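You operate a simulated robot arm through the tools that you are given. There is no shell and no other tool. Be economical: measure what you need, move in short steps, check, and stop when the job is done.

Carry out the task below with a simulated two-armed robot. There is one attempt and no reset: what you move stays moved.

## Task
Open the grey drawer, fetch the gear from the top of the packing table and set it in the inside of the grey drawer and shut the drawer again. Take the green swatch on the top of the packing table and put it away on the top of the test bench. Put the brass weight on the yellow card. Close the top drawer of the cabinet. Put the bearing that says "304" from the top of the test bench on top of the film roll and the bearing labelled "205" on the top of the sample bench. Open the lower drawer of the cabinet. The order is free.

Only the result counts: the job must be done as asked and must still hold three seconds after the hand-in. Knocking over, shifting, dropping, spilling or breaking anything else fails it.

## Robot
Two 6-joint arms with fingered hands on one trunk, on a base that drives. Base frame: it is fixed to the floor where the robot stands at the start and does not move with it; the origin is under the middle of the robot, x ahead of it, y to its left, z up. Units: mm, rad, N and s.
The left shoulder is at the start at [50, 170, 1060], the right one opposite. With the tool pointing down near the work surface each hand reaches from about 500 to 780 mm from the robot's upright axis, wherever it stands, measured 20 degrees to its own side. Places, roughly: bearing [4000, -6500, 750]; brass weight [4750, -9250, 750]; film roll (7x7x15 cm) [3900, -6100, 900]; gear [1000, 0, 750]; green swatch [1250, -750, 750]; grey drawer [800, 100, 700]; inside of the grey drawer [900, 100, 700]; lower drawer of the cabinet [4200, -7200, 500]; top drawer of the cabinet [4000, -7300, 700]; top of the sample bench [4900, -8900, 800]; top of the test bench [4000, -6200, 800]; yellow card [4500, -8000, 750]. Payload 3.5 kg a hand.
The TCP of each hand is the grasp point between the finger pads, 26 mm short of the fingertips. In the tool frame z runs along the fingers and y along their closing line. The gripper opens to 132 mm. The gripper's body begins 73 mm behind the TCP. The gripper is a hand of 3 fingers: y runs from the thumb to the fingers, the wrist lies at [0, 0, -234] in the tool frame, and closing takes about 1.5 s.
Orientation is told as [roll, pitch, yaw] about the base's x, y, z axes, in that order, counted from this pose: with the fingers straight down and closing along the base's y, the tool's x points along the base's -x, its y along +y and its z along -z.

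## Interface
- The arms move only by the tool move_arm. It takes "left_deltas", "right_deltas" or both (then of equal length, played together; a hand with none holds still); each is a list of rows, each a list of 2 entries, a list of its own where there are three numbers: the shift along the base's x, y, z in mm, then the turn, a rotation vector about the base's x, y, z in rad. In form: [[[dx, dy, dz], [rx, ry, rz]], ...]. A call has 1 to 10 rows; each row shifts and turns the commanded pose from where the row before left it. "left_fingers" and "right_fingers" are, for a hand that has rows, the closure, from 0 (fully open) to 1 (shut), set as the call begins (left out, the last holds). Each row takes 0.2 s and may step no farther than 50 mm and 0.15 rad from the row before; otherwise, or with a gripper value out of range, the whole call is refused. Where a pose cannot be reached the arm comes as near as it can. A force on the tool above 40 N (or 10 N above the force at the start of the call, whichever is more), or a blocked arm, ends the call early, and 0.2 s more pass. The fingers move at their own pace (about 153 mm/s each) and stop on an object; they squeeze with about 22 N. The grip force told is the motor's: it shows also when the fingers shut on nothing. Time passes only in rows, and 0.2 s behind the last, so rows that do not move let the fingers close. The reply holds the time, the measured pose of the TCP, the force on the tool along the base axes, the opening and the grip force, in the units named above and with some noise, with the torque about the TCP (base axes, N m) and any sound that the robot's microphone picked up.
- Cameras (640 x 400 px; columns grow to the right, rows downward): "scene" is now at [34.6, -1.4, 1645.5]; the picture's right is [-0.08, -1.00, 0.00], its down [-0.82, 0.06, -0.57] and it looks along [0.57, -0.04, -0.82] (base axes); focal length 260 px, centre (320, 200). "left" rides on the left gripper at [-62, 3, -92] in its tool frame; the picture's right is [-0.05, -1.00, 0.00], its down [0.83, -0.04, -0.56] and it looks along [0.55, -0.03, 0.83] (tool axes); focal length 230 px, centre (320, 200). "right" rides on the right gripper at [62, 3, -92] in its tool frame; the picture's right is [-0.05, 1.00, 0.00], its down [-0.83, -0.04, -0.56] and it looks along [-0.55, -0.03, 0.83] (tool axes); focal length 230 px, centre (320, 200). There is no depth. A picture from a camera that has moved, and an enlarged one, comes with that camera's place and axes in the base frame and with its lens. The place of the scene camera against the robot may be out by one fixed shift of up to 12 mm in any direction.
- capture(camera): a new picture of that camera. The clock stands still meanwhile.
- raise_lower(by): slides the trunk up (or, below 0, down) by that many mm; the arms and the scene camera ride with it, the base frame stays. It gives what a move gives, with no picture.
- base_move(legs): drives the robot by 1 to 6 legs, each [ahead, left, turn to the left] in mm, mm and rad, along the robot's own axes; the way and the turn of a leg run together, so that a leg with both is an arc; at most 1500 mm and 3.142 rad a leg. The arms and the cameras ride along, it lands a little off, and it stops where it bumps. It gives what a move gives.
- grasp_type(shape, hand): the hand has 3 fingers and takes this shape, open, in about a second: jaw (thumb against the fingers, like two jaws); tri (thumb and two fingers); tip (a fingertip pinch); poke (one finger out to press); point (the index stretched); flat (the hand flat); cup (the hand cupped); fist (a fist). The gripper value then closes the fingers along that shape, each until it touches; the sizes above hold for jaw. It gives what a move gives, with no picture.
- aim_head(pan, tilt): turns the head with the scene camera to pan (to the left, within 1.501 rad either way) and tilt (down, from -0.506 to 1.204), counted from straight ahead of the robot. It gives what a move gives.
- inspect(camera, box): a new picture of the part [left, top, right, bottom] of that camera's present view, enlarged. The clock stands still meanwhile.
- finish_job(): hands the job in; it is judged then, once.

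Work in short steps. Places have to be worked out from the pictures, the camera data and where the tool is seen: move nearer, look again, correct. Check each grasp and each placing, and mend what went wrong. You have 207 turns and 210 pictures in all, those below and enlarged ones among them. Open the grippers and draw the arms clear of the work before you hand the job in, unless the task says otherwise.

The tools are called after ">>>" as name(argument=value, ...) on one line, values as JSON. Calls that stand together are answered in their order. move_arm: Moves the arms, as the interface text tells. Its arguments: {"type":"object","properties":{"left_deltas":{"type":"array","items":{"type":"array"}},"left_fingers":{"type":"number"},"right_deltas":{"type":"array","items":{"type":"array"}},"right_fingers":{"type":"number"}},"required":[]} The other tools are called the same way: raise_lower (by) slides the trunk up or down; grasp_type (shape, hand) gives the hand a shape; base_move (legs) drives the base; aim_head (pan, tilt) turns the head that bears the scene camera; capture (camera) takes a picture; inspect (camera, box) takes an enlarged picture of a part of a camera's view; finish_job () hands the job in.

At the start:

```text
time: 0.0
left_position: [621.9, 246.8, 1027.8]
left_ee_rot: [0.004, -0.003, 0.001]
left_force: [-0.2, -0.1, 0.6]
left_wrist_torque: [-0.03, 0.01, -0.02]
left_opening: 131.9
left_finger_force: 0.1
left_shape: jaw
right_position: [626.9, -236.4, 1051.8]
right_ee_rot: [-0.002, 0.0, 0.001]
right_force: [0.8, 0.1, 0.6]
right_wrist_torque: [-0.01, 0.0, -0.03]
right_opening: 131.7
right_finger_force: 0.1
right_shape: jaw
trunk travel left (down, up): [-675.0, 35.0]
robot x, y, heading: [-0.7, 1.5, -0.002]
head pan, tilt: [-0.077, 0.967]
```

scene: 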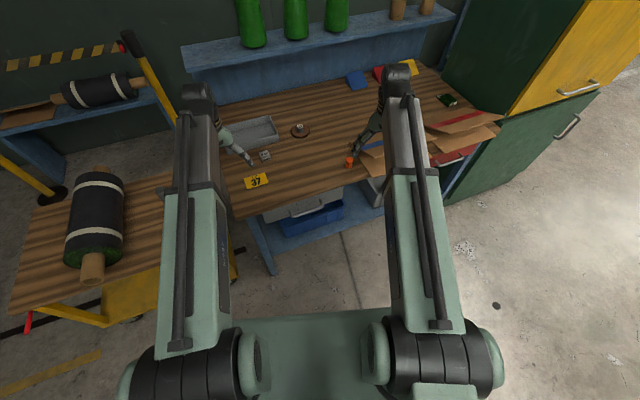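
right: 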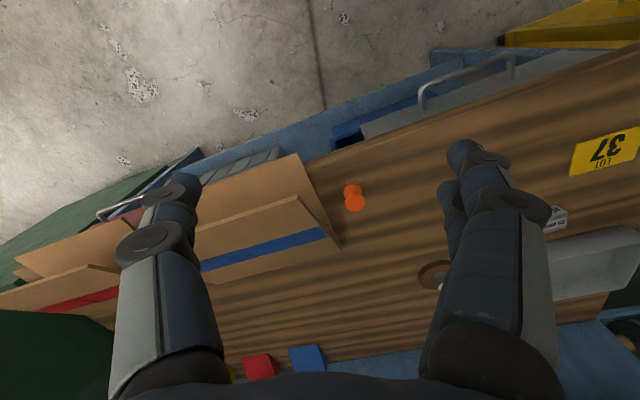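
left: 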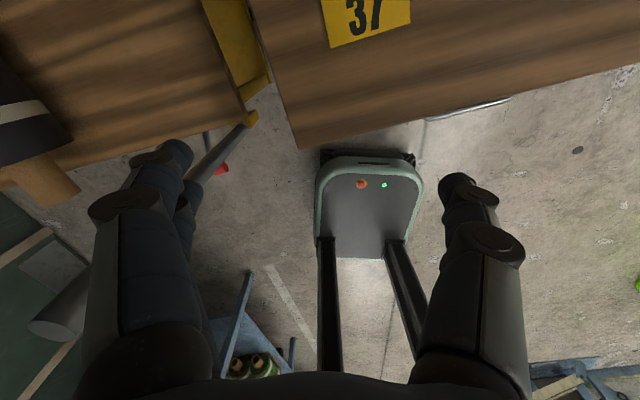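

The packing table is ahead, with the grey drawer's handle under its edge. I'll look closer at it and around before moving.

>>> inspect(camera="scene", box=[200, 80, 400, 240])

>>> inspect(camera="scene", box=[330, 40, 530, 200])

```text
2.50 times, centred on (300, 160) of scene
camera zoom: at [34.6, -1.4, 1645.5], right [-0.08, -1.0, 0.0], down [-0.82, 0.06, -0.57], along [0.57, -0.04, -0.82], focal length 651 px, centre (370, 300)
```

zoom: 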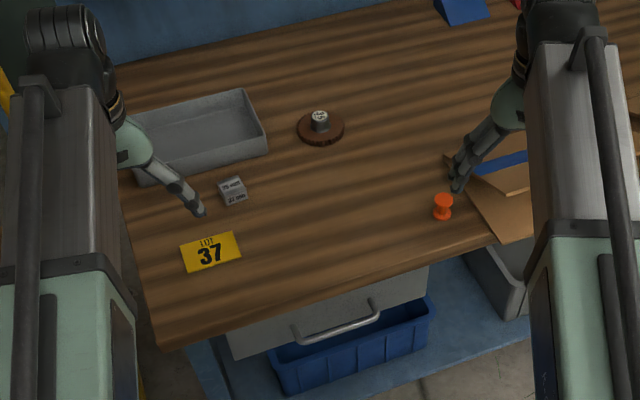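

```text
2.50 times, centred on (430, 120) of scene
camera zoom: at [34.6, -1.4, 1645.5], right [-0.08, -1.0, 0.0], down [-0.82, 0.06, -0.57], along [0.57, -0.04, -0.82], focal length 651 px, centre (45, 400)
```

zoom: 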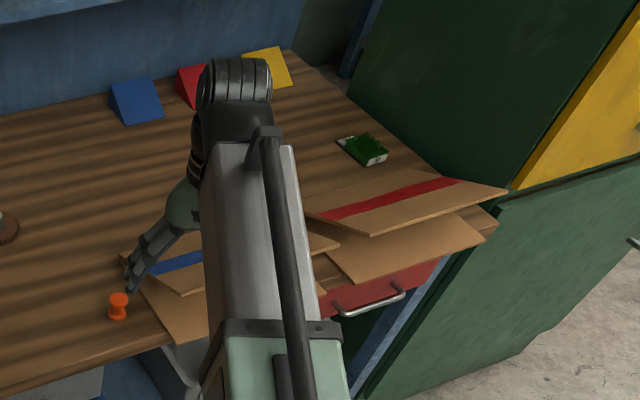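

I need to tell which object is the gear and what the green thing is; I'll zoom in harder.

>>> inspect(camera="scene", box=[280, 110, 320, 135])

>>> inspect(camera="scene", box=[250, 140, 290, 165])

>>> inspect(camera="scene", box=[425, 85, 473, 115])

```text
16.00 times, centred on (300, 122) of scene
camera zoom: at [34.6, -1.4, 1645.5], right [-0.08, -1.0, 0.0], down [-0.82, 0.06, -0.57], along [0.57, -0.04, -0.82], focal length 4164 px, centre (640, 1440)
```

zoom: 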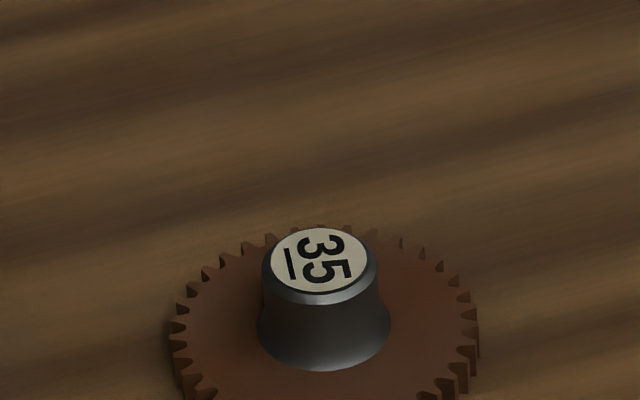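

```text
16.00 times, centred on (270, 152) of scene
camera zoom: at [34.6, -1.4, 1645.5], right [-0.08, -1.0, 0.0], down [-0.82, 0.06, -0.57], along [0.57, -0.04, -0.82], focal length 4164 px, centre (1120, 960)
```

zoom: 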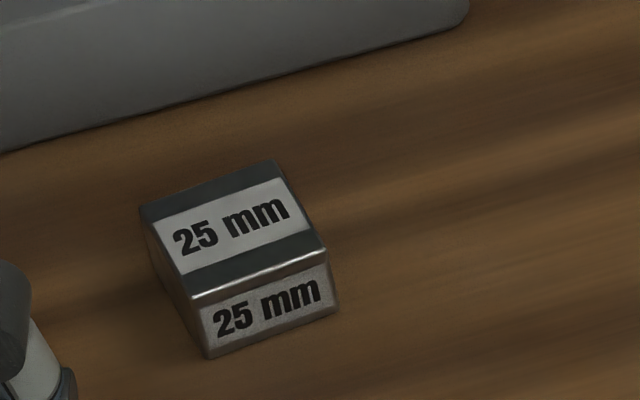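

```text
13.33 times, centred on (449, 100) of scene
camera zoom: at [34.6, -1.4, 1645.5], right [-0.08, -1.0, 0.0], down [-0.82, 0.06, -0.57], along [0.57, -0.04, -0.82], focal length 3470 px, centre (-1400, 1533)
```

zoom: 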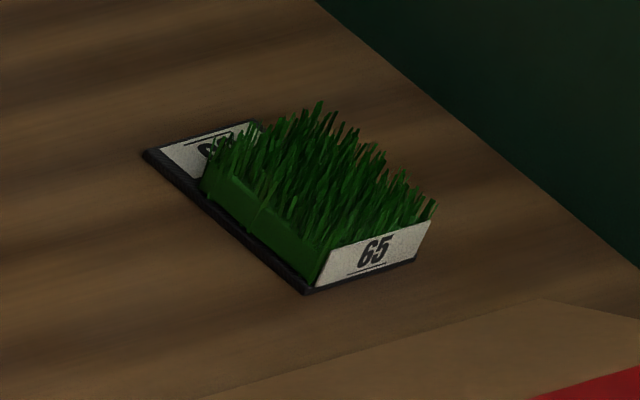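

The gear is the toothed disc with the knob "35"; the swatch is the green grass block "65". The table is turned about 0.28 rad from me, so I align to it first, then look again.

>>> base_move(legs=[[0, 0, 0.286], [0, -300, 0]])

>>> capture(camera="scene")

>>> capture(camera="right")

>>> capture(camera="left")

```text
time: 2.1
left_position: [545.3, 351.9, 1029.9]
left_ee_rot: [0.019, -0.013, 0.296]
left_force: [-3.4, 3.5, 17.6]
left_wrist_torque: [1.25, 0.46, 0.03]
left_opening: 131.8
left_finger_force: 0.0
left_shape: jaw
right_position: [686.2, -120.4, 1052.3]
right_ee_rot: [0.0, 0.0, 0.286]
right_force: [0.1, 0.5, 0.3]
right_wrist_torque: [-0.07, 0.02, -0.01]
right_opening: 131.8
right_finger_force: 0.1
right_shape: jaw
trunk travel left (down, up): [-675.0, 35.0]
robot x, y, heading: [23.6, -70.1, 0.285]
head pan, tilt: [-0.077, 0.967]
stopped in leg 2: the force on the tool passed its limit at 55 N (the readings are from after the stop); the commanded pose is now the measured one
```

```text
201 pictures are left
camera scene: at [53.7, -62.5, 1645.6], right [0.21, -0.98, 0.0], down [-0.8, -0.17, -0.57], along [0.56, 0.12, -0.82], focal length 260 px, centre (320, 200)
```

scene: 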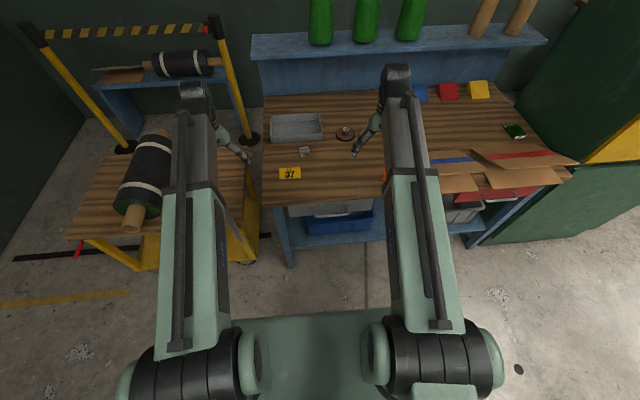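

```text
200 pictures are left
camera right: at [626.0, -134.4, 1144.2], right [-0.23, 0.97, 0.0], down [0.81, 0.19, 0.56], along [0.54, 0.13, -0.83], focal length 230 px, centre (320, 200)
```

right: 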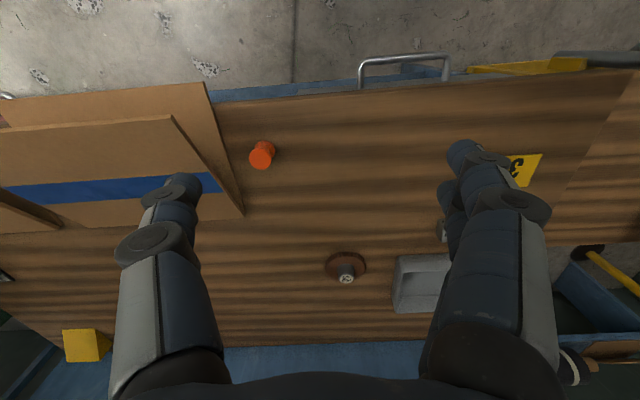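

```text
199 pictures are left
camera left: at [604.0, 370.6, 1124.7], right [0.34, -0.94, -0.02], down [-0.79, -0.29, 0.54], along [-0.52, -0.17, -0.84], focal length 230 px, centre (320, 200)
```

left: 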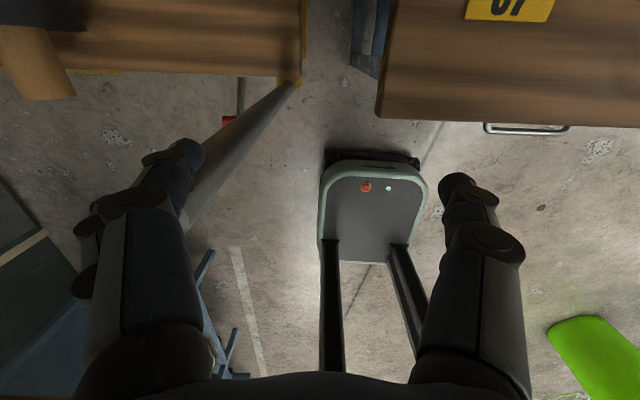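

The left hand touched something from below on its outer finger (the upright pole beside the trolley). I lift that hand straight up off it and look.

>>> move_arm(left_deltas=[[[0, 0, 40], [0, 0, 0]], [[0, 0, 40], [0, 0, 0]], [[0, 0, 40], [0, 0, 0]], [[0, 0, 30], [0, 0, 0]]])

>>> capture(camera="left")

>>> capture(camera="scene")

```text
time: 3.1
left_position: [547.7, 352.7, 1180.8]
left_ee_rot: [0.017, -0.007, 0.293]
left_force: [0.5, -0.1, 0.8]
left_wrist_torque: [-0.01, -0.02, 0.0]
left_opening: 132.0
left_finger_force: 0.1
left_shape: jaw
right_position: [688.5, -120.4, 1051.6]
right_ee_rot: [0.0, 0.001, 0.287]
right_force: [0.1, -0.1, 0.5]
right_wrist_torque: [0.01, -0.01, 0.01]
right_opening: 131.9
right_finger_force: 0.0
right_shape: jaw
trunk travel left (down, up): [-675.0, 35.0]
robot x, y, heading: [19.5, -70.2, 0.284]
head pan, tilt: [-0.077, 0.967]
```

```text
198 pictures are left
camera left: at [606.3, 370.9, 1273.4], right [0.34, -0.94, -0.02], down [-0.79, -0.29, 0.55], along [-0.52, -0.17, -0.84], focal length 230 px, centre (320, 200)
```

left: 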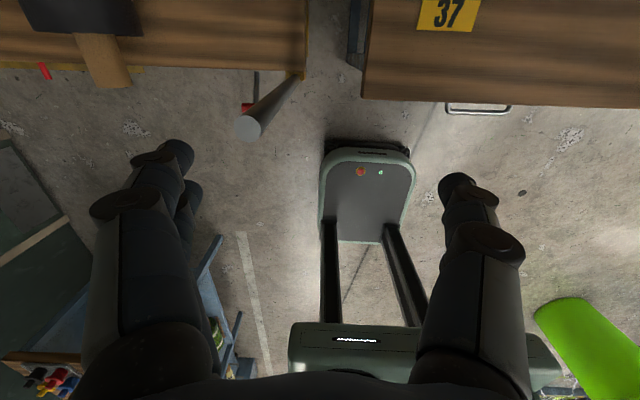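

```text
197 pictures are left
camera scene: at [55.3, -62.4, 1645.5], right [0.21, -0.98, 0.0], down [-0.81, -0.17, -0.57], along [0.56, 0.12, -0.82], focal length 260 px, centre (320, 200)
```

scene: 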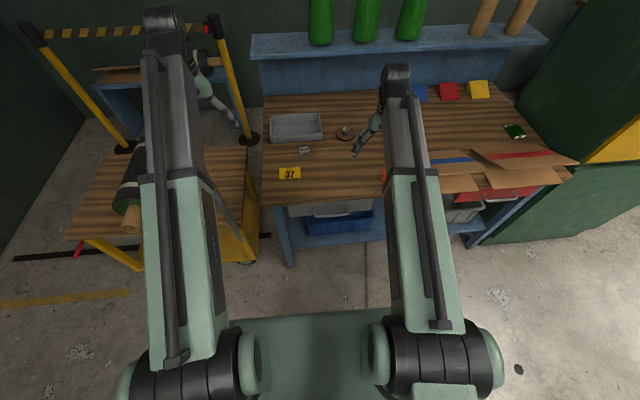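

The hand is free and the pole stands. Triangulating: handle bar at about (612, 0, 712), gear at about (1036, 23), table top near z 790, table front edge 28 mm behind the bar. I'll drive sideways then forward so that the left hand comes near the gear.

>>> move_arm(right_deltas=[[[0, 0, 45], [0, 0, 0]], [[0, 0, 45], [0, 0, 0]], [[0, 0, 40], [0, 0, 0]]])

>>> base_move(legs=[[0, -397, 0], [250, 0, 0]])

>>> capture(camera="scene")

>>> capture(camera="left")

>>> capture(camera="right")

```text
time: 3.9
left_position: [547.3, 352.5, 1180.4]
left_ee_rot: [0.015, -0.012, 0.293]
left_force: [-0.6, -0.7, -0.5]
left_wrist_torque: [0.0, 0.01, -0.02]
left_opening: 131.8
left_finger_force: 0.2
left_shape: jaw
right_position: [687.4, -122.6, 1184.4]
right_ee_rot: [0.0, 0.0, 0.286]
right_force: [0.0, 0.1, 0.8]
right_wrist_torque: [-0.02, -0.02, 0.01]
right_opening: 131.8
right_finger_force: 0.1
right_shape: jaw
trunk travel left (down, up): [-675.0, 35.0]
robot x, y, heading: [16.7, -68.4, 0.284]
head pan, tilt: [-0.077, 0.967]
```

```text
time: 7.8
left_position: [905.5, 44.2, 1180.1]
left_ee_rot: [0.015, -0.009, 0.293]
left_force: [0.0, -1.0, 0.2]
left_wrist_torque: [0.03, -0.01, -0.01]
left_opening: 132.1
left_finger_force: 0.1
left_shape: jaw
right_position: [1045.7, -431.4, 1182.8]
right_ee_rot: [0.0, 0.001, 0.286]
right_force: [-0.4, -0.1, 0.3]
right_wrist_torque: [0.01, -0.01, -0.01]
right_opening: 131.6
right_finger_force: 0.1
right_shape: jaw
trunk travel left (down, up): [-675.0, 35.0]
robot x, y, heading: [378.5, -379.5, 0.287]
head pan, tilt: [-0.077, 0.967]
```

```text
196 pictures are left
camera scene: at [413.5, -371.0, 1645.5], right [0.21, -0.98, 0.0], down [-0.81, -0.17, -0.57], along [0.55, 0.12, -0.82], focal length 260 px, centre (320, 200)
```

scene: 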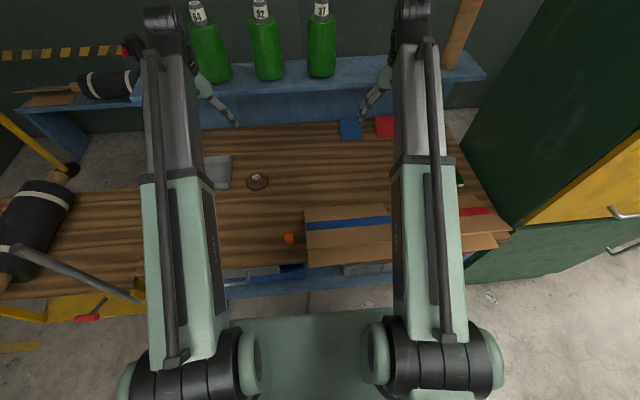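

```text
195 pictures are left
camera left: at [963.8, 62.7, 1272.4], right [0.34, -0.94, -0.02], down [-0.78, -0.29, 0.55], along [-0.52, -0.17, -0.84], focal length 230 px, centre (320, 200)
```

left: 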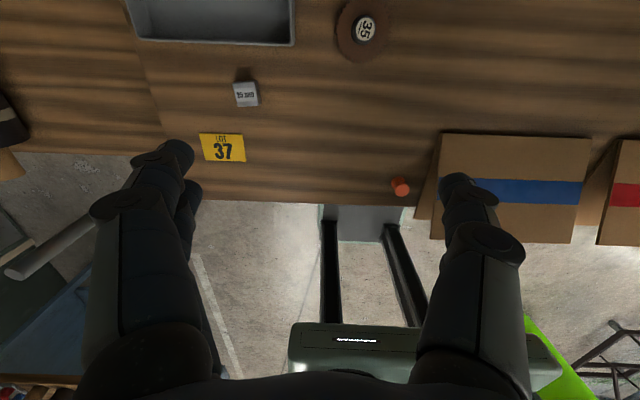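

```text
194 pictures are left
camera right: at [984.9, -444.6, 1274.9], right [-0.23, 0.97, 0.0], down [0.81, 0.19, 0.55], along [0.54, 0.13, -0.83], focal length 230 px, centre (320, 200)
```

right: 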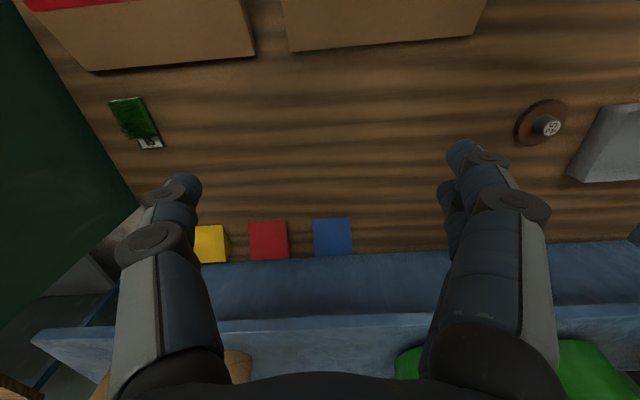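

The base fits under the table. The gear's knob top comes out at (1008, 15, 833) from both hand cameras; table top ≈ 797. I bring the left hand over it, half closed to stay clear of the tray, and stop at z≈930 for a check.

>>> move_arm(left_deltas=[[[26, -7, -40], [-0.015, 0.009, 0]], [[26, -7, -42], [0, 0, 0]], [[26, -8, -42], [0, 0, 0]], [[25, -7, -42], [0, 0, 0]], [[0, 0, -42], [0, 0, 0]], [[0, 0, -42], [0, 0, 0]]], left_fingers=0.35)

>>> capture(camera="left")

```text
time: 9.2
left_position: [1005.1, 13.3, 928.8]
left_ee_rot: [0.005, 0.004, 0.294]
left_force: [0.1, -0.9, 0.1]
left_wrist_torque: [0.01, 0.02, -0.01]
left_opening: 86.3
left_finger_force: 0.1
left_shape: jaw
right_position: [1043.9, -430.2, 1184.0]
right_ee_rot: [0.0, -0.002, 0.286]
right_force: [-0.1, -0.1, 0.2]
right_wrist_torque: [0.0, -0.01, 0.04]
right_opening: 131.7
right_finger_force: 0.0
right_shape: jaw
trunk travel left (down, up): [-675.0, 35.0]
robot x, y, heading: [377.6, -380.8, 0.288]
head pan, tilt: [-0.077, 0.967]
```

```text
193 pictures are left
camera left: at [1064.4, 33.4, 1020.8], right [0.34, -0.94, 0.0], down [-0.78, -0.28, 0.56], along [-0.53, -0.19, -0.83], focal length 230 px, centre (320, 200)
```

left: 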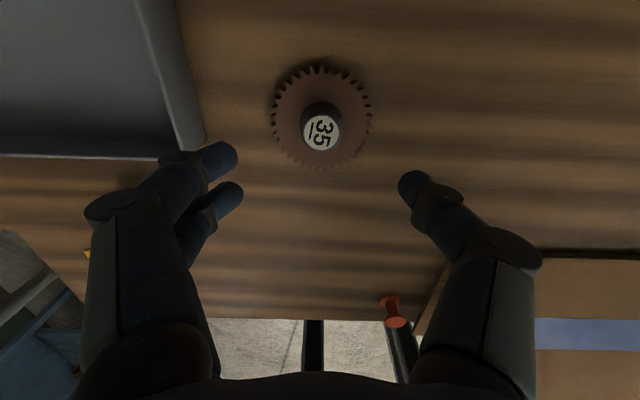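

The knob is centred between the fingers at about (1011, 14). I go down so the tips stop just above the disc and close.

>>> move_arm(left_deltas=[[[3, 0, -30], [0, 0, 0]], [[3, 0, -30], [0, 0, 0]], [[0, 0, -20], [0, 0, 0]], [[0, 0, -11], [0, 0, 0]]])

>>> capture(camera="left")

```text
time: 10.2
left_position: [1012.7, 13.5, 838.9]
left_ee_rot: [0.005, 0.002, 0.294]
left_force: [-0.7, -0.2, -0.1]
left_wrist_torque: [0.03, -0.01, -0.01]
left_opening: 86.2
left_finger_force: 0.0
left_shape: jaw
right_position: [1043.6, -431.6, 1182.8]
right_ee_rot: [0.002, 0.0, 0.286]
right_force: [0.7, 0.0, -0.1]
right_wrist_torque: [-0.01, -0.01, -0.02]
right_opening: 131.9
right_finger_force: 0.0
right_shape: jaw
trunk travel left (down, up): [-675.0, 35.0]
robot x, y, heading: [378.9, -383.3, 0.28]
head pan, tilt: [-0.077, 0.967]
```

```text
192 pictures are left
camera left: at [1072.1, 34.6, 929.8], right [0.34, -0.94, 0.0], down [-0.78, -0.28, 0.56], along [-0.53, -0.18, -0.83], focal length 230 px, centre (320, 200)
```

left: 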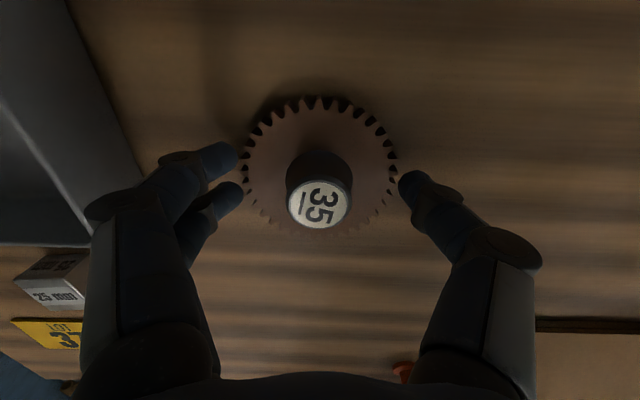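

Well centred and just above the disc. A few mm lower and close.

>>> move_arm(left_deltas=[[[-2, 0, -3], [0, 0, 0]]])

>>> move_arm(left_deltas=[[[0, 0, 0], [0, 0, 0]], [[0, 0, 0], [0, 0, 0]], [[0, 0, 0], [0, 0, 0]], [[0, 0, 0], [0, 0, 0]], [[0, 0, 0], [0, 0, 0]], [[0, 0, 0], [0, 0, 0]], [[0, 0, 0], [0, 0, 0]]], left_fingers=1.0)

>>> move_arm(left_deltas=[[[0, 0, 20], [0, 0, 0]], [[0, 0, 40], [0, 0, 0]], [[0, 0, 40], [0, 0, 0]]])

>>> capture(camera="left")

```text
time: 10.6
left_position: [1010.2, 14.4, 834.8]
left_ee_rot: [0.005, 0.003, 0.294]
left_force: [0.0, 0.5, 0.2]
left_wrist_torque: [0.02, -0.01, 0.0]
left_opening: 86.4
left_finger_force: 0.0
left_shape: jaw
right_position: [1043.6, -431.9, 1184.1]
right_ee_rot: [0.001, 0.0, 0.287]
right_force: [-0.9, 0.3, 0.7]
right_wrist_torque: [-0.01, 0.01, 0.0]
right_opening: 131.7
right_finger_force: 0.1
right_shape: jaw
trunk travel left (down, up): [-675.0, 35.0]
robot x, y, heading: [375.2, -380.0, 0.283]
head pan, tilt: [-0.077, 0.967]
```

```text
time: 12.2
left_position: [1010.7, 13.9, 836.7]
left_ee_rot: [0.004, 0.003, 0.292]
left_force: [4.0, 6.8, 15.6]
left_wrist_torque: [0.41, -0.01, -0.08]
left_opening: 58.3
left_finger_force: 21.7
left_shape: jaw
right_position: [1042.6, -430.8, 1184.0]
right_ee_rot: [0.002, 0.0, 0.287]
right_force: [-0.6, 0.5, 0.2]
right_wrist_torque: [-0.01, 0.02, -0.04]
right_opening: 131.8
right_finger_force: 0.0
right_shape: jaw
trunk travel left (down, up): [-675.0, 35.0]
robot x, y, heading: [377.3, -377.6, 0.288]
head pan, tilt: [-0.077, 0.967]
```

```text
time: 13.0
left_position: [1010.8, 12.7, 937.8]
left_ee_rot: [0.005, 0.004, 0.294]
left_force: [-0.2, 0.3, -1.7]
left_wrist_torque: [0.0, 0.01, 0.02]
left_opening: 57.6
left_finger_force: 21.5
left_shape: jaw
right_position: [1044.2, -431.4, 1183.0]
right_ee_rot: [0.001, -0.001, 0.288]
right_force: [0.3, 0.0, -0.2]
right_wrist_torque: [0.01, 0.0, -0.03]
right_opening: 131.8
right_finger_force: 0.1
right_shape: jaw
trunk travel left (down, up): [-675.0, 35.0]
robot x, y, heading: [380.0, -382.0, 0.286]
head pan, tilt: [-0.077, 0.967]
```

```text
191 pictures are left
camera left: at [1069.5, 33.9, 1029.8], right [0.34, -0.94, 0.0], down [-0.78, -0.28, 0.56], along [-0.53, -0.19, -0.83], focal length 230 px, centre (320, 200)
```

left: 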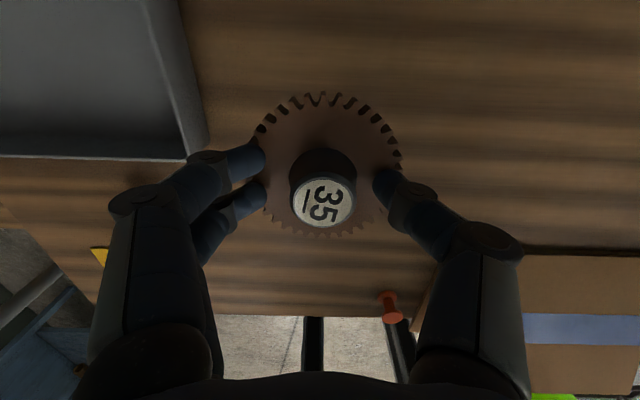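

The gear is held (lifted with the hand). I raise it high, then back off and move left to face the drawer handle with the right hand.

>>> move_arm(left_deltas=[[[0, 0, 50], [0, 0, 0]], [[0, 0, 50], [0, 0, 0]], [[0, 0, 50], [0, 0, 0]], [[0, 0, 50], [0, 0, 0]], [[0, 0, 40], [0, 0, 0]]])

>>> base_move(legs=[[-287, 0, 0], [0, 431, 0]])

>>> capture(camera="right")

>>> capture(camera="scene")

```text
time: 14.2
left_position: [1003.6, 10.7, 1172.9]
left_ee_rot: [0.004, 0.002, 0.294]
left_force: [0.0, 0.0, -1.9]
left_wrist_torque: [0.05, 0.01, 0.0]
left_opening: 57.8
left_finger_force: 21.8
left_shape: jaw
left hand out of reach, approached as far as the arm can: row 5
right_position: [1043.9, -430.2, 1183.8]
right_ee_rot: [0.001, -0.001, 0.285]
right_force: [-0.5, 0.4, -0.3]
right_wrist_torque: [0.0, 0.01, 0.04]
right_opening: 132.2
right_finger_force: 0.0
right_shape: jaw
trunk travel left (down, up): [-675.0, 35.0]
robot x, y, heading: [377.1, -378.5, 0.284]
head pan, tilt: [-0.077, 0.967]
```

```text
time: 18.4
left_position: [612.1, 338.9, 1173.0]
left_ee_rot: [0.003, 0.001, 0.289]
left_force: [0.5, 0.1, -1.6]
left_wrist_torque: [-0.05, -0.04, 0.02]
left_opening: 57.5
left_finger_force: 21.9
left_shape: jaw
right_position: [652.2, -103.3, 1185.0]
right_ee_rot: [-0.001, -0.002, 0.281]
right_force: [0.6, -0.8, 0.3]
right_wrist_torque: [-0.03, 0.01, 0.02]
right_opening: 132.1
right_finger_force: 0.0
right_shape: jaw
trunk travel left (down, up): [-675.0, 35.0]
robot x, y, heading: [-17.2, -52.3, 0.283]
head pan, tilt: [-0.077, 0.967]
```

```text
190 pictures are left
camera right: at [591.0, -117.6, 1275.7], right [-0.23, 0.97, 0.0], down [0.81, 0.19, 0.56], along [0.54, 0.13, -0.83], focal length 230 px, centre (320, 200)
```

right: 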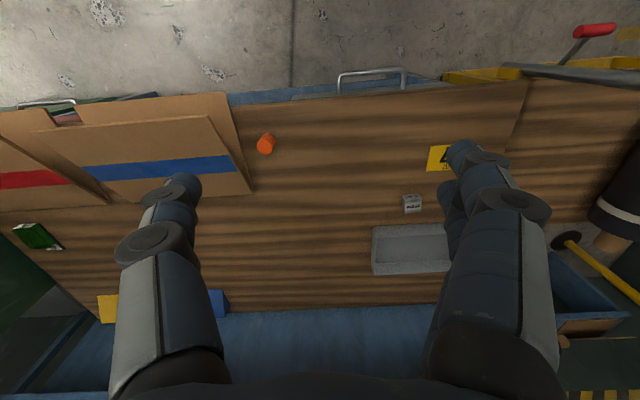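

```text
189 pictures are left
camera scene: at [19.4, -41.9, 1645.5], right [0.2, -0.98, 0.0], down [-0.81, -0.17, -0.57], along [0.56, 0.12, -0.82], focal length 260 px, centre (320, 200)
```

scene: 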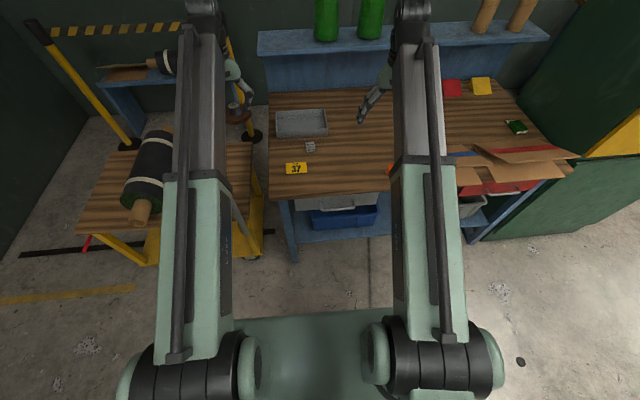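

The bar is confirmed at about (610, 0, 712). I'll turn the right hand so that its fingers close vertically and point nearly horizontally at the drawer; first the yaw of -90°.

>>> move_arm(right_deltas=[[[-10, 0, -5], [0, 0, -0.15]], [[-10, 0, -5], [0, 0, -0.15]], [[-10, 0, -5], [0, 0, -0.15]], [[-10, 0, -5], [0, 0, -0.15]], [[-10, 0, -5], [0, 0, -0.15]], [[-10, 0, -5], [0, 0, -0.15]], [[-10, 0, -5], [0, 0, -0.15]], [[-10, 0, -5], [0, 0, -0.15]], [[-10, 0, -5], [0, 0, -0.15]], [[-10, 0, -5], [0, 0, -0.15]]], right_fingers=0.5)

>>> move_arm(right_deltas=[[[-10, 0, -10], [0, 0, -0.07]], [[-10, 0, -10], [0.042, -0.144, 0]], [[-10, 0, -20], [0.042, -0.144, 0]], [[-10, 0, -20], [0.042, -0.144, 0]], [[0, 0, -20], [0.042, -0.144, 0]], [[0, 0, -20], [0.042, -0.144, 0]], [[0, 0, -20], [0.042, -0.144, 0]], [[0, 0, -20], [0.042, -0.144, 0]]])

```text
time: 20.6
left_position: [611.4, 338.0, 1172.6]
left_ee_rot: [0.006, 0.001, 0.288]
left_force: [0.5, 0.3, -2.7]
left_wrist_torque: [0.0, 0.0, -0.01]
left_opening: 57.7
left_finger_force: 21.8
left_shape: jaw
right_position: [552.7, -105.3, 1133.5]
right_ee_rot: [-0.001, 0.0, -1.219]
right_force: [0.4, -0.2, 0.8]
right_wrist_torque: [0.02, -0.03, 0.0]
right_opening: 66.7
right_finger_force: 0.0
right_shape: jaw
trunk travel left (down, up): [-675.0, 35.0]
robot x, y, heading: [-12.7, -51.2, 0.283]
head pan, tilt: [-0.077, 0.967]
```

```text
time: 22.4
left_position: [611.7, 338.3, 1172.3]
left_ee_rot: [0.006, 0.001, 0.292]
left_force: [0.4, -0.1, -1.4]
left_wrist_torque: [0.02, -0.01, 0.02]
left_opening: 57.7
left_finger_force: 22.1
left_shape: jaw
right_position: [688.4, -69.6, 1023.6]
right_ee_rot: [1.05, 0.0, -1.286]
right_force: [0.1, 0.2, 0.0]
right_wrist_torque: [-0.01, -0.01, -0.03]
right_opening: 66.2
right_finger_force: 0.1
right_shape: jaw
right hand out of reach, approached as far as the arm can: row 3, 4, 5, 6, 7, 8
trunk travel left (down, up): [-675.0, 35.0]
robot x, y, heading: [-14.4, -49.3, 0.283]
head pan, tilt: [-0.077, 0.967]
```

The target was too near the trunk for a tilted hand. I back the base off 150 mm, then approach from there.

>>> base_move(legs=[[-150, 0, 0]])

>>> move_arm(right_deltas=[[[40, 10, -30], [0, 0, 0]], [[40, 10, -30], [0, 0, 0]]])

```text
time: 23.8
left_position: [465.3, 295.1, 1173.1]
left_ee_rot: [0.005, 0.001, 0.291]
left_force: [0.2, -0.3, -1.5]
left_wrist_torque: [0.01, 0.0, 0.03]
left_opening: 57.3
left_finger_force: 22.0
left_shape: jaw
right_position: [543.7, -111.9, 1026.6]
right_ee_rot: [1.053, 0.0, -1.287]
right_force: [-0.1, 0.0, 0.2]
right_wrist_torque: [0.01, 0.03, 0.0]
right_opening: 66.5
right_finger_force: 0.1
right_shape: jaw
trunk travel left (down, up): [-675.0, 35.0]
robot x, y, heading: [-165.7, -97.0, 0.287]
head pan, tilt: [-0.077, 0.967]
```

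```text
refused: row 1 steps farther than a row can; nothing moved
```

That row was just over 50 mm; smaller steps.

>>> move_arm(right_deltas=[[[10, 0, -30], [0, 0, 0]]])

```text
time: 24.1
left_position: [466.6, 296.1, 1172.2]
left_ee_rot: [0.005, 0.001, 0.291]
left_force: [-0.5, 0.1, -1.6]
left_wrist_torque: [-0.01, 0.0, 0.0]
left_opening: 57.5
left_finger_force: 22.2
left_shape: jaw
right_position: [555.4, -111.4, 994.6]
right_ee_rot: [1.049, -0.001, -1.284]
right_force: [0.2, -0.3, 0.2]
right_wrist_torque: [0.0, -0.03, -0.04]
right_opening: 66.5
right_finger_force: 0.1
right_shape: jaw
trunk travel left (down, up): [-675.0, 35.0]
robot x, y, heading: [-163.0, -93.2, 0.285]
head pan, tilt: [-0.077, 0.967]
```

Good. Now down to the height of the bar, about 90 mm in front of it, with 0.3 rad more tilt.

>>> move_arm(right_deltas=[[[-4, 12, -40], [0, 0, 0]], [[-4, 12, -40], [0, 0, 0]], [[-4, 12, -40], [0, 0, 0]], [[-4, 12, -40], [0.042, -0.144, 0]], [[-4, 13, -41], [0.042, -0.144, 0]], [[-4, 13, -41], [0, 0, 0]], [[-3, 13, -41], [0, 0, 0]]])

>>> capture(camera="right")

>>> capture(camera="scene")

```text
time: 25.8
left_position: [467.4, 296.7, 1172.6]
left_ee_rot: [0.005, 0.002, 0.289]
left_force: [-0.4, 0.1, -1.5]
left_wrist_torque: [0.04, -0.02, -0.01]
left_opening: 57.9
left_finger_force: 22.3
left_shape: jaw
right_position: [527.4, -23.8, 708.6]
right_ee_rot: [1.35, -0.001, -1.288]
right_force: [0.4, 1.1, -0.5]
right_wrist_torque: [0.01, -0.04, -0.01]
right_opening: 66.4
right_finger_force: 0.1
right_shape: jaw
trunk travel left (down, up): [-675.0, 35.0]
robot x, y, heading: [-160.7, -92.6, 0.286]
head pan, tilt: [-0.077, 0.967]
```

```text
188 pictures are left
camera right: at [424.0, 10.3, 732.8], right [0.22, 0.01, 0.97], down [-0.3, -0.95, 0.08], along [0.93, -0.31, -0.21], focal length 230 px, centre (320, 200)
```

right: 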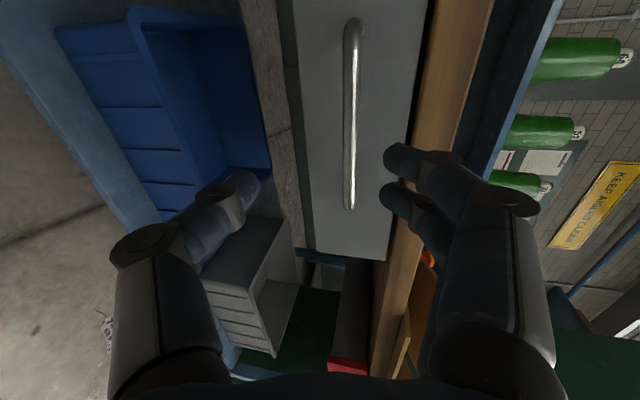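

```text
187 pictures are left
camera scene: at [-125.0, -85.1, 1645.5], right [0.21, -0.98, 0.0], down [-0.81, -0.17, -0.57], along [0.56, 0.12, -0.82], focal length 260 px, centre (320, 200)
```

scene: 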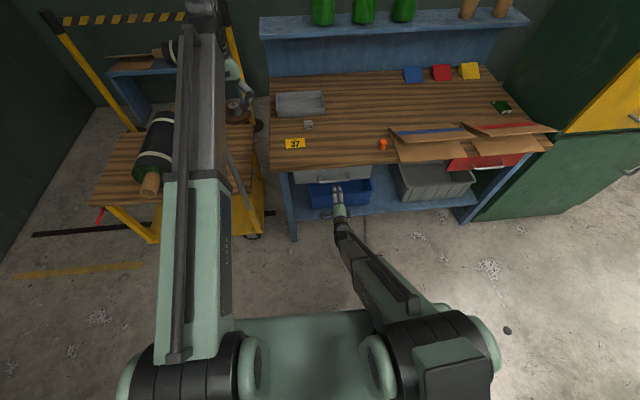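

The bar lies between the fingers in height, at about (610, 15, 713), drawer face behind it. I narrow the fingers a bit and advance to the bar.

>>> move_arm(right_deltas=[[[18, 9, 3], [0, 0, 0]], [[18, 9, 3], [0, 0, 0]], [[12, 6, 1], [0, 0, 0]]], right_fingers=0.62)

>>> capture(camera="right")

```text
time: 26.6
left_position: [466.8, 296.0, 1172.4]
left_ee_rot: [0.006, 0.0, 0.29]
left_force: [-0.4, -0.1, -2.4]
left_wrist_torque: [0.02, 0.0, 0.01]
left_opening: 57.6
left_finger_force: 21.7
left_shape: jaw
right_position: [574.2, 0.2, 718.3]
right_ee_rot: [1.349, -0.002, -1.287]
right_force: [0.8, -0.2, 0.4]
right_wrist_torque: [0.02, 0.04, 0.03]
right_opening: 50.7
right_finger_force: 0.0
right_shape: jaw
trunk travel left (down, up): [-675.0, 35.0]
robot x, y, heading: [-160.8, -92.0, 0.282]
head pan, tilt: [-0.077, 0.967]
```

```text
186 pictures are left
camera right: at [470.9, 33.9, 741.7], right [0.23, 0.01, 0.97], down [-0.3, -0.95, 0.08], along [0.93, -0.31, -0.21], focal length 230 px, centre (320, 200)
```

right: 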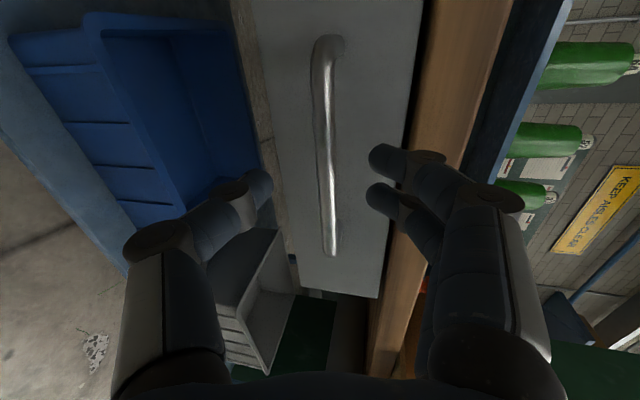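

The bar is centred between the fingers, about 45 mm beyond the grasp point. I advance 34 mm more and close.

>>> move_arm(right_deltas=[[[16, 5, -3], [0, 0, 0]], [[16, 5, -3], [0, 0, 0]]])

>>> capture(camera="right")

```text
time: 27.1
left_position: [467.7, 295.6, 1171.3]
left_ee_rot: [0.006, 0.0, 0.293]
left_force: [-0.2, 0.6, -2.1]
left_wrist_torque: [-0.02, -0.01, 0.0]
left_opening: 57.9
left_finger_force: 21.7
left_shape: jaw
right_position: [606.7, 8.9, 711.7]
right_ee_rot: [1.349, 0.001, -1.288]
right_force: [0.1, -0.4, 0.2]
right_wrist_torque: [0.0, -0.01, -0.03]
right_opening: 50.6
right_finger_force: 0.0
right_shape: jaw
trunk travel left (down, up): [-675.0, 35.0]
robot x, y, heading: [-157.1, -91.3, 0.281]
head pan, tilt: [-0.077, 0.967]
```

```text
185 pictures are left
camera right: at [503.9, 43.5, 735.2], right [0.22, 0.01, 0.97], down [-0.3, -0.95, 0.08], along [0.93, -0.31, -0.21], focal length 230 px, centre (320, 200)
```

right: 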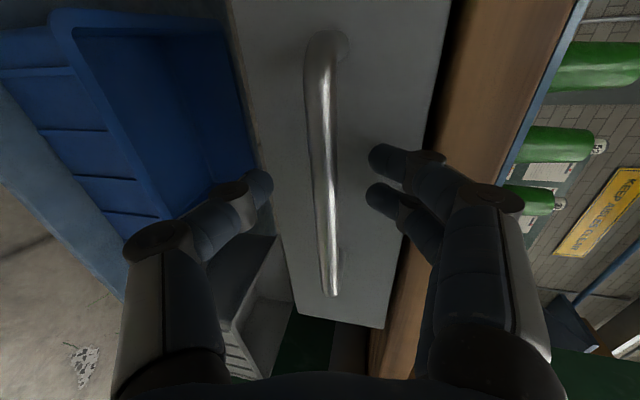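

The bar is now within the pads' reach; close on it.

>>> move_arm(right_deltas=[[[6, 2, -1], [0, 0, 0]], [[0, 0, 0], [0, 0, 0]]])

>>> move_arm(right_deltas=[[[0, 0, 0], [0, 0, 0]], [[0, 0, 0], [0, 0, 0]], [[0, 0, 0], [0, 0, 0]], [[0, 0, 0], [0, 0, 0]], [[0, 0, 0], [0, 0, 0]], [[0, 0, 0], [0, 0, 0]]], right_fingers=1.0)

>>> capture(camera="right")

```text
time: 27.8
left_position: [465.7, 295.7, 1173.2]
left_ee_rot: [0.006, 0.0, 0.29]
left_force: [-0.9, -0.9, -1.6]
left_wrist_torque: [-0.02, -0.02, -0.01]
left_opening: 57.8
left_finger_force: 21.8
left_shape: jaw
right_position: [612.8, 10.7, 710.6]
right_ee_rot: [1.351, -0.002, -1.288]
right_force: [-10.8, -2.8, 3.3]
right_wrist_torque: [0.09, -0.35, 0.1]
right_opening: 50.4
right_finger_force: 0.0
right_shape: jaw
trunk travel left (down, up): [-675.0, 35.0]
robot x, y, heading: [-160.8, -93.1, 0.281]
head pan, tilt: [-0.077, 0.967]
```

```text
time: 29.1
left_position: [467.8, 296.7, 1170.6]
left_ee_rot: [0.005, 0.001, 0.292]
left_force: [-1.3, -0.9, -1.2]
left_wrist_torque: [-0.01, -0.02, -0.01]
left_opening: 57.7
left_finger_force: 22.6
left_shape: jaw
right_position: [614.5, 10.9, 709.6]
right_ee_rot: [1.348, 0.0, -1.287]
right_force: [-0.7, 0.1, -15.5]
right_wrist_torque: [0.03, -0.06, -0.02]
right_opening: 3.6
right_finger_force: 21.6
right_shape: jaw
trunk travel left (down, up): [-675.0, 35.0]
robot x, y, heading: [-159.8, -92.0, 0.285]
head pan, tilt: [-0.077, 0.967]
```

```text
184 pictures are left
camera right: at [510.3, 45.3, 732.7], right [0.23, 0.01, 0.97], down [-0.3, -0.95, 0.08], along [0.93, -0.31, -0.21], focal length 230 px, centre (320, 200)
```

right: 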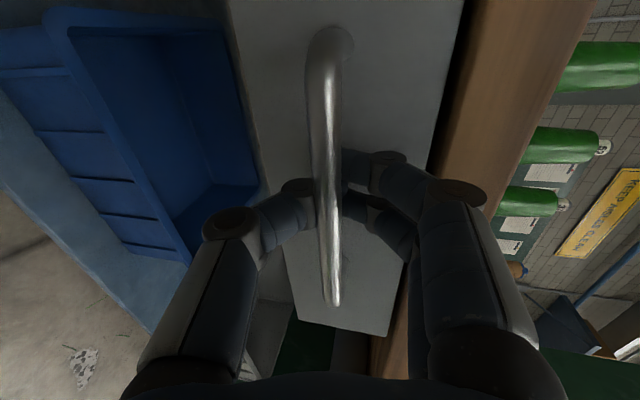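

The fingers have closed around/behind the bar. I test with a short pull by arm.

>>> move_arm(right_deltas=[[[-14, -4, 0], [0, 0, 0]], [[-14, -4, 0], [0, 0, 0]], [[0, 0, 0], [0, 0, 0]]])

>>> capture(camera="right")

```text
time: 29.9
left_position: [467.7, 296.0, 1172.7]
left_ee_rot: [0.006, 0.001, 0.288]
left_force: [1.1, -0.1, -1.5]
left_wrist_torque: [0.02, 0.03, 0.02]
left_opening: 57.4
left_finger_force: 21.6
left_shape: jaw
right_position: [585.7, 3.1, 709.0]
right_ee_rot: [1.347, 0.001, -1.286]
right_force: [0.9, -4.7, -13.7]
right_wrist_torque: [0.05, -0.07, 0.01]
right_opening: 3.6
right_finger_force: 22.3
right_shape: jaw
trunk travel left (down, up): [-675.0, 35.0]
robot x, y, heading: [-160.6, -97.0, 0.286]
head pan, tilt: [-0.077, 0.967]
```

```text
183 pictures are left
camera right: at [482.0, 37.1, 732.9], right [0.23, 0.01, 0.97], down [-0.3, -0.95, 0.08], along [0.93, -0.31, -0.21], focal length 230 px, centre (320, 200)
```

right: 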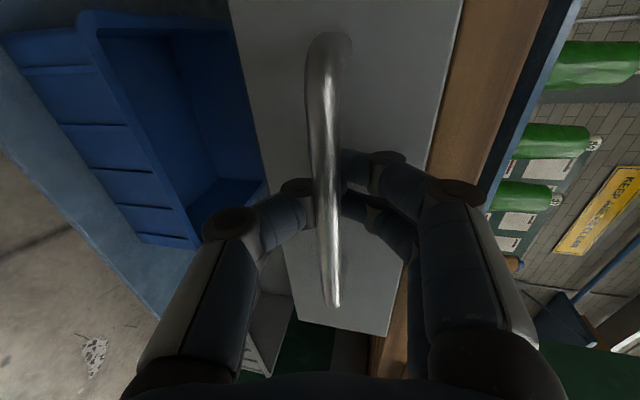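

The drawer follows the hand. I pull on with the base, 180 mm back.

>>> base_move(legs=[[-180, 0, 0]])

>>> capture(camera="scene")

>>> capture(camera="left")

```text
time: 31.4
left_position: [294.4, 246.5, 1172.6]
left_ee_rot: [0.005, 0.003, 0.29]
left_force: [-0.2, 0.0, -2.5]
left_wrist_torque: [0.0, -0.07, 0.03]
left_opening: 57.7
left_finger_force: 21.8
left_shape: jaw
right_position: [412.8, -43.8, 710.6]
right_ee_rot: [1.35, -0.002, -1.283]
right_force: [0.8, -0.3, -11.2]
right_wrist_torque: [0.0, -0.12, 0.04]
right_opening: 3.4
right_finger_force: 22.1
right_shape: jaw
trunk travel left (down, up): [-675.0, 35.0]
robot x, y, heading: [-335.3, -141.1, 0.287]
head pan, tilt: [-0.077, 0.967]
```

```text
182 pictures are left
camera scene: at [-296.8, -135.6, 1645.6], right [0.21, -0.98, 0.0], down [-0.81, -0.17, -0.57], along [0.56, 0.12, -0.82], focal length 260 px, centre (320, 200)
```

scene: 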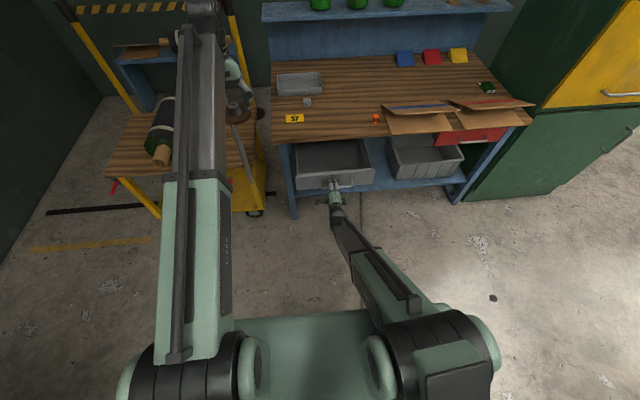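

```text
181 pictures are left
camera left: at [353.7, 266.4, 1264.7], right [0.34, -0.94, -0.01], down [-0.78, -0.28, 0.56], along [-0.52, -0.18, -0.83], focal length 230 px, centre (320, 200)
```

left: 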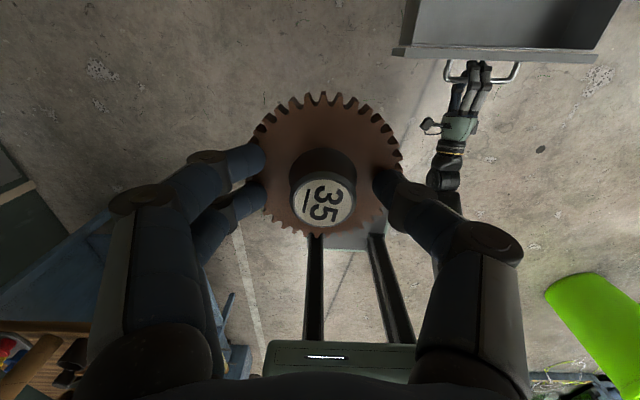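

The drawer is open about 200 mm and empty. I open the right hand and withdraw it straight back and up.

>>> move_arm(right_deltas=[[[0, 0, 0], [0, 0, 0]], [[0, 0, 0], [0, 0, 0]], [[0, 0, 0], [0, 0, 0]], [[-29, -8, 0], [0, 0, 0]], [[-38, -11, 0], [0, 0, 0]], [[-38, -11, 20], [0, 0, 0]], [[0, 0, 45], [0, 0, 0]], [[0, 0, 45], [0, 0, 0]], [[0, 0, 45], [0, 0, 0]], [[0, 0, 45], [0, 0, 0]]], right_fingers=0.4)

>>> capture(camera="scene")

```text
time: 33.6
left_position: [294.8, 247.0, 1172.9]
left_ee_rot: [0.005, 0.002, 0.291]
left_force: [-0.9, -0.1, -1.5]
left_wrist_torque: [-0.02, 0.03, 0.01]
left_opening: 57.7
left_finger_force: 22.3
left_shape: jaw
right_position: [308.0, -76.8, 911.6]
right_ee_rot: [1.351, -0.002, -1.283]
right_force: [-0.1, 0.7, -0.5]
right_wrist_torque: [0.02, 0.0, -0.01]
right_opening: 78.7
right_finger_force: 0.0
right_shape: jaw
trunk travel left (down, up): [-675.0, 35.0]
robot x, y, heading: [-331.6, -142.1, 0.288]
head pan, tilt: [-0.077, 0.967]
```

```text
180 pictures are left
camera scene: at [-297.0, -135.0, 1645.5], right [0.21, -0.98, 0.0], down [-0.81, -0.17, -0.57], along [0.56, 0.12, -0.82], focal length 260 px, centre (320, 200)
```

scene: 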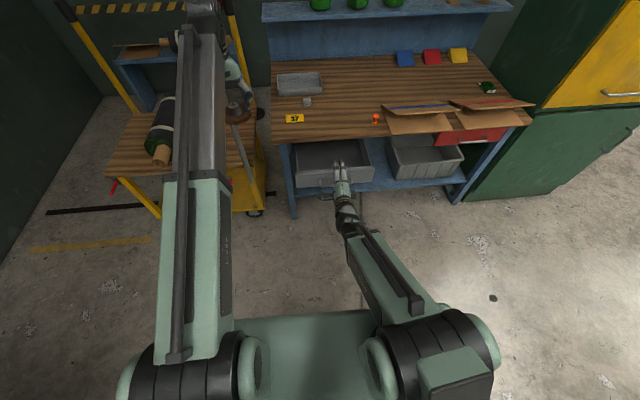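

Now I drive so that the left hand with the gear comes above the open drawer.

>>> base_move(legs=[[0, -300, 0], [190, 0, 0]])

>>> capture(camera="left")

>>> capture(camera="scene")

```text
time: 36.8
left_position: [560.5, 16.3, 1171.4]
left_ee_rot: [0.005, 0.003, 0.294]
left_force: [-0.1, 0.3, -1.4]
left_wrist_torque: [-0.01, 0.01, 0.03]
left_opening: 57.6
left_finger_force: 22.4
left_shape: jaw
right_position: [573.7, -308.0, 908.4]
right_ee_rot: [1.346, -0.001, -1.282]
right_force: [-0.1, 0.3, 0.5]
right_wrist_torque: [-0.03, 0.03, 0.0]
right_opening: 79.1
right_finger_force: 0.1
right_shape: jaw
trunk travel left (down, up): [-675.0, 35.0]
robot x, y, heading: [-69.1, -377.0, 0.287]
head pan, tilt: [-0.077, 0.967]
```

```text
179 pictures are left
camera left: at [619.1, 36.6, 1263.3], right [0.34, -0.94, 0.0], down [-0.78, -0.28, 0.56], along [-0.53, -0.18, -0.83], focal length 230 px, centre (320, 200)
```

left: 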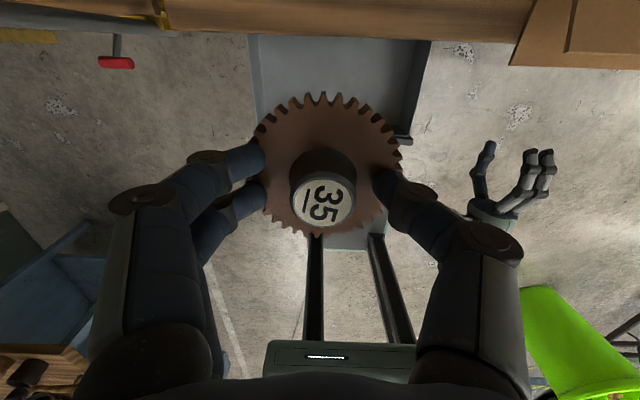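

```text
178 pictures are left
camera scene: at [-30.6, -365.8, 1645.5], right [0.21, -0.98, 0.0], down [-0.81, -0.17, -0.57], along [0.55, 0.12, -0.82], focal length 260 px, centre (320, 200)
```

scene: 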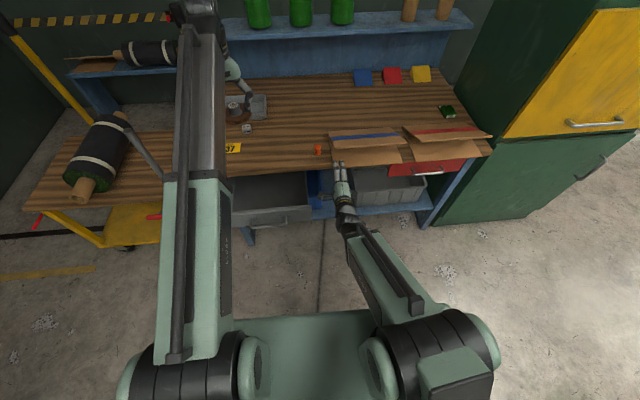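

The drawer interior spans about a 360 mm width centred under the gear; I lower the gear to just above the drawer, aiming at (543, -12).

>>> move_arm(left_deltas=[[[-6, -10, -40], [0, 0, 0]], [[-6, -10, -44], [0, 0, 0]], [[-5, -9, -44], [0, 0, 0]], [[0, 0, -44], [0, 0, 0]], [[0, 0, -44], [0, 0, 0]], [[0, 0, -44], [0, 0, 0]], [[0, 0, -44], [0, 0, 0]], [[0, 0, -30], [0, 0, 0]]])

>>> capture(camera="left")

>>> capture(camera="right")

```text
time: 38.6
left_position: [543.9, -12.2, 835.0]
left_ee_rot: [0.006, 0.002, 0.293]
left_force: [-0.7, -0.6, -2.1]
left_wrist_torque: [-0.01, 0.01, 0.03]
left_opening: 57.5
left_finger_force: 22.3
left_shape: jaw
right_position: [572.9, -308.0, 911.4]
right_ee_rot: [1.35, 0.0, -1.282]
right_force: [-0.6, -0.1, 0.0]
right_wrist_torque: [0.0, -0.02, -0.03]
right_opening: 78.8
right_finger_force: 0.0
right_shape: jaw
trunk travel left (down, up): [-675.0, 35.0]
robot x, y, heading: [-68.5, -375.2, 0.288]
head pan, tilt: [-0.077, 0.967]
```

```text
177 pictures are left
camera left: at [602.4, 7.6, 928.3], right [0.34, -0.94, 0.0], down [-0.78, -0.28, 0.56], along [-0.52, -0.18, -0.83], focal length 230 px, centre (320, 200)
```

left: 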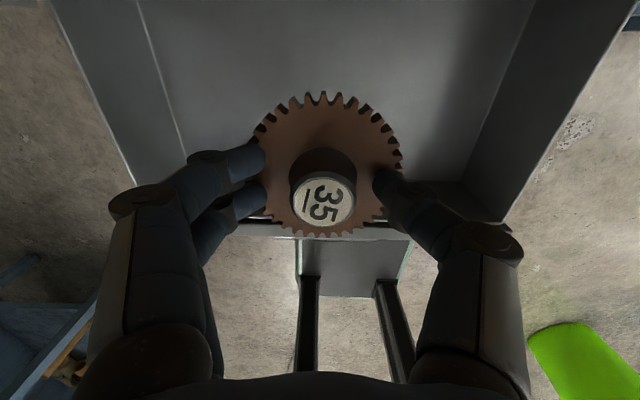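

```text
176 pictures are left
camera right: at [469.6, -273.8, 933.3], right [0.22, 0.01, 0.97], down [-0.29, -0.95, 0.08], along [0.93, -0.3, -0.21], focal length 230 px, centre (320, 200)
```

right: 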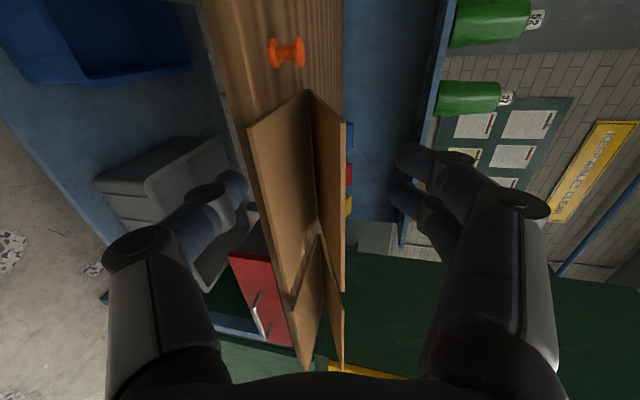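

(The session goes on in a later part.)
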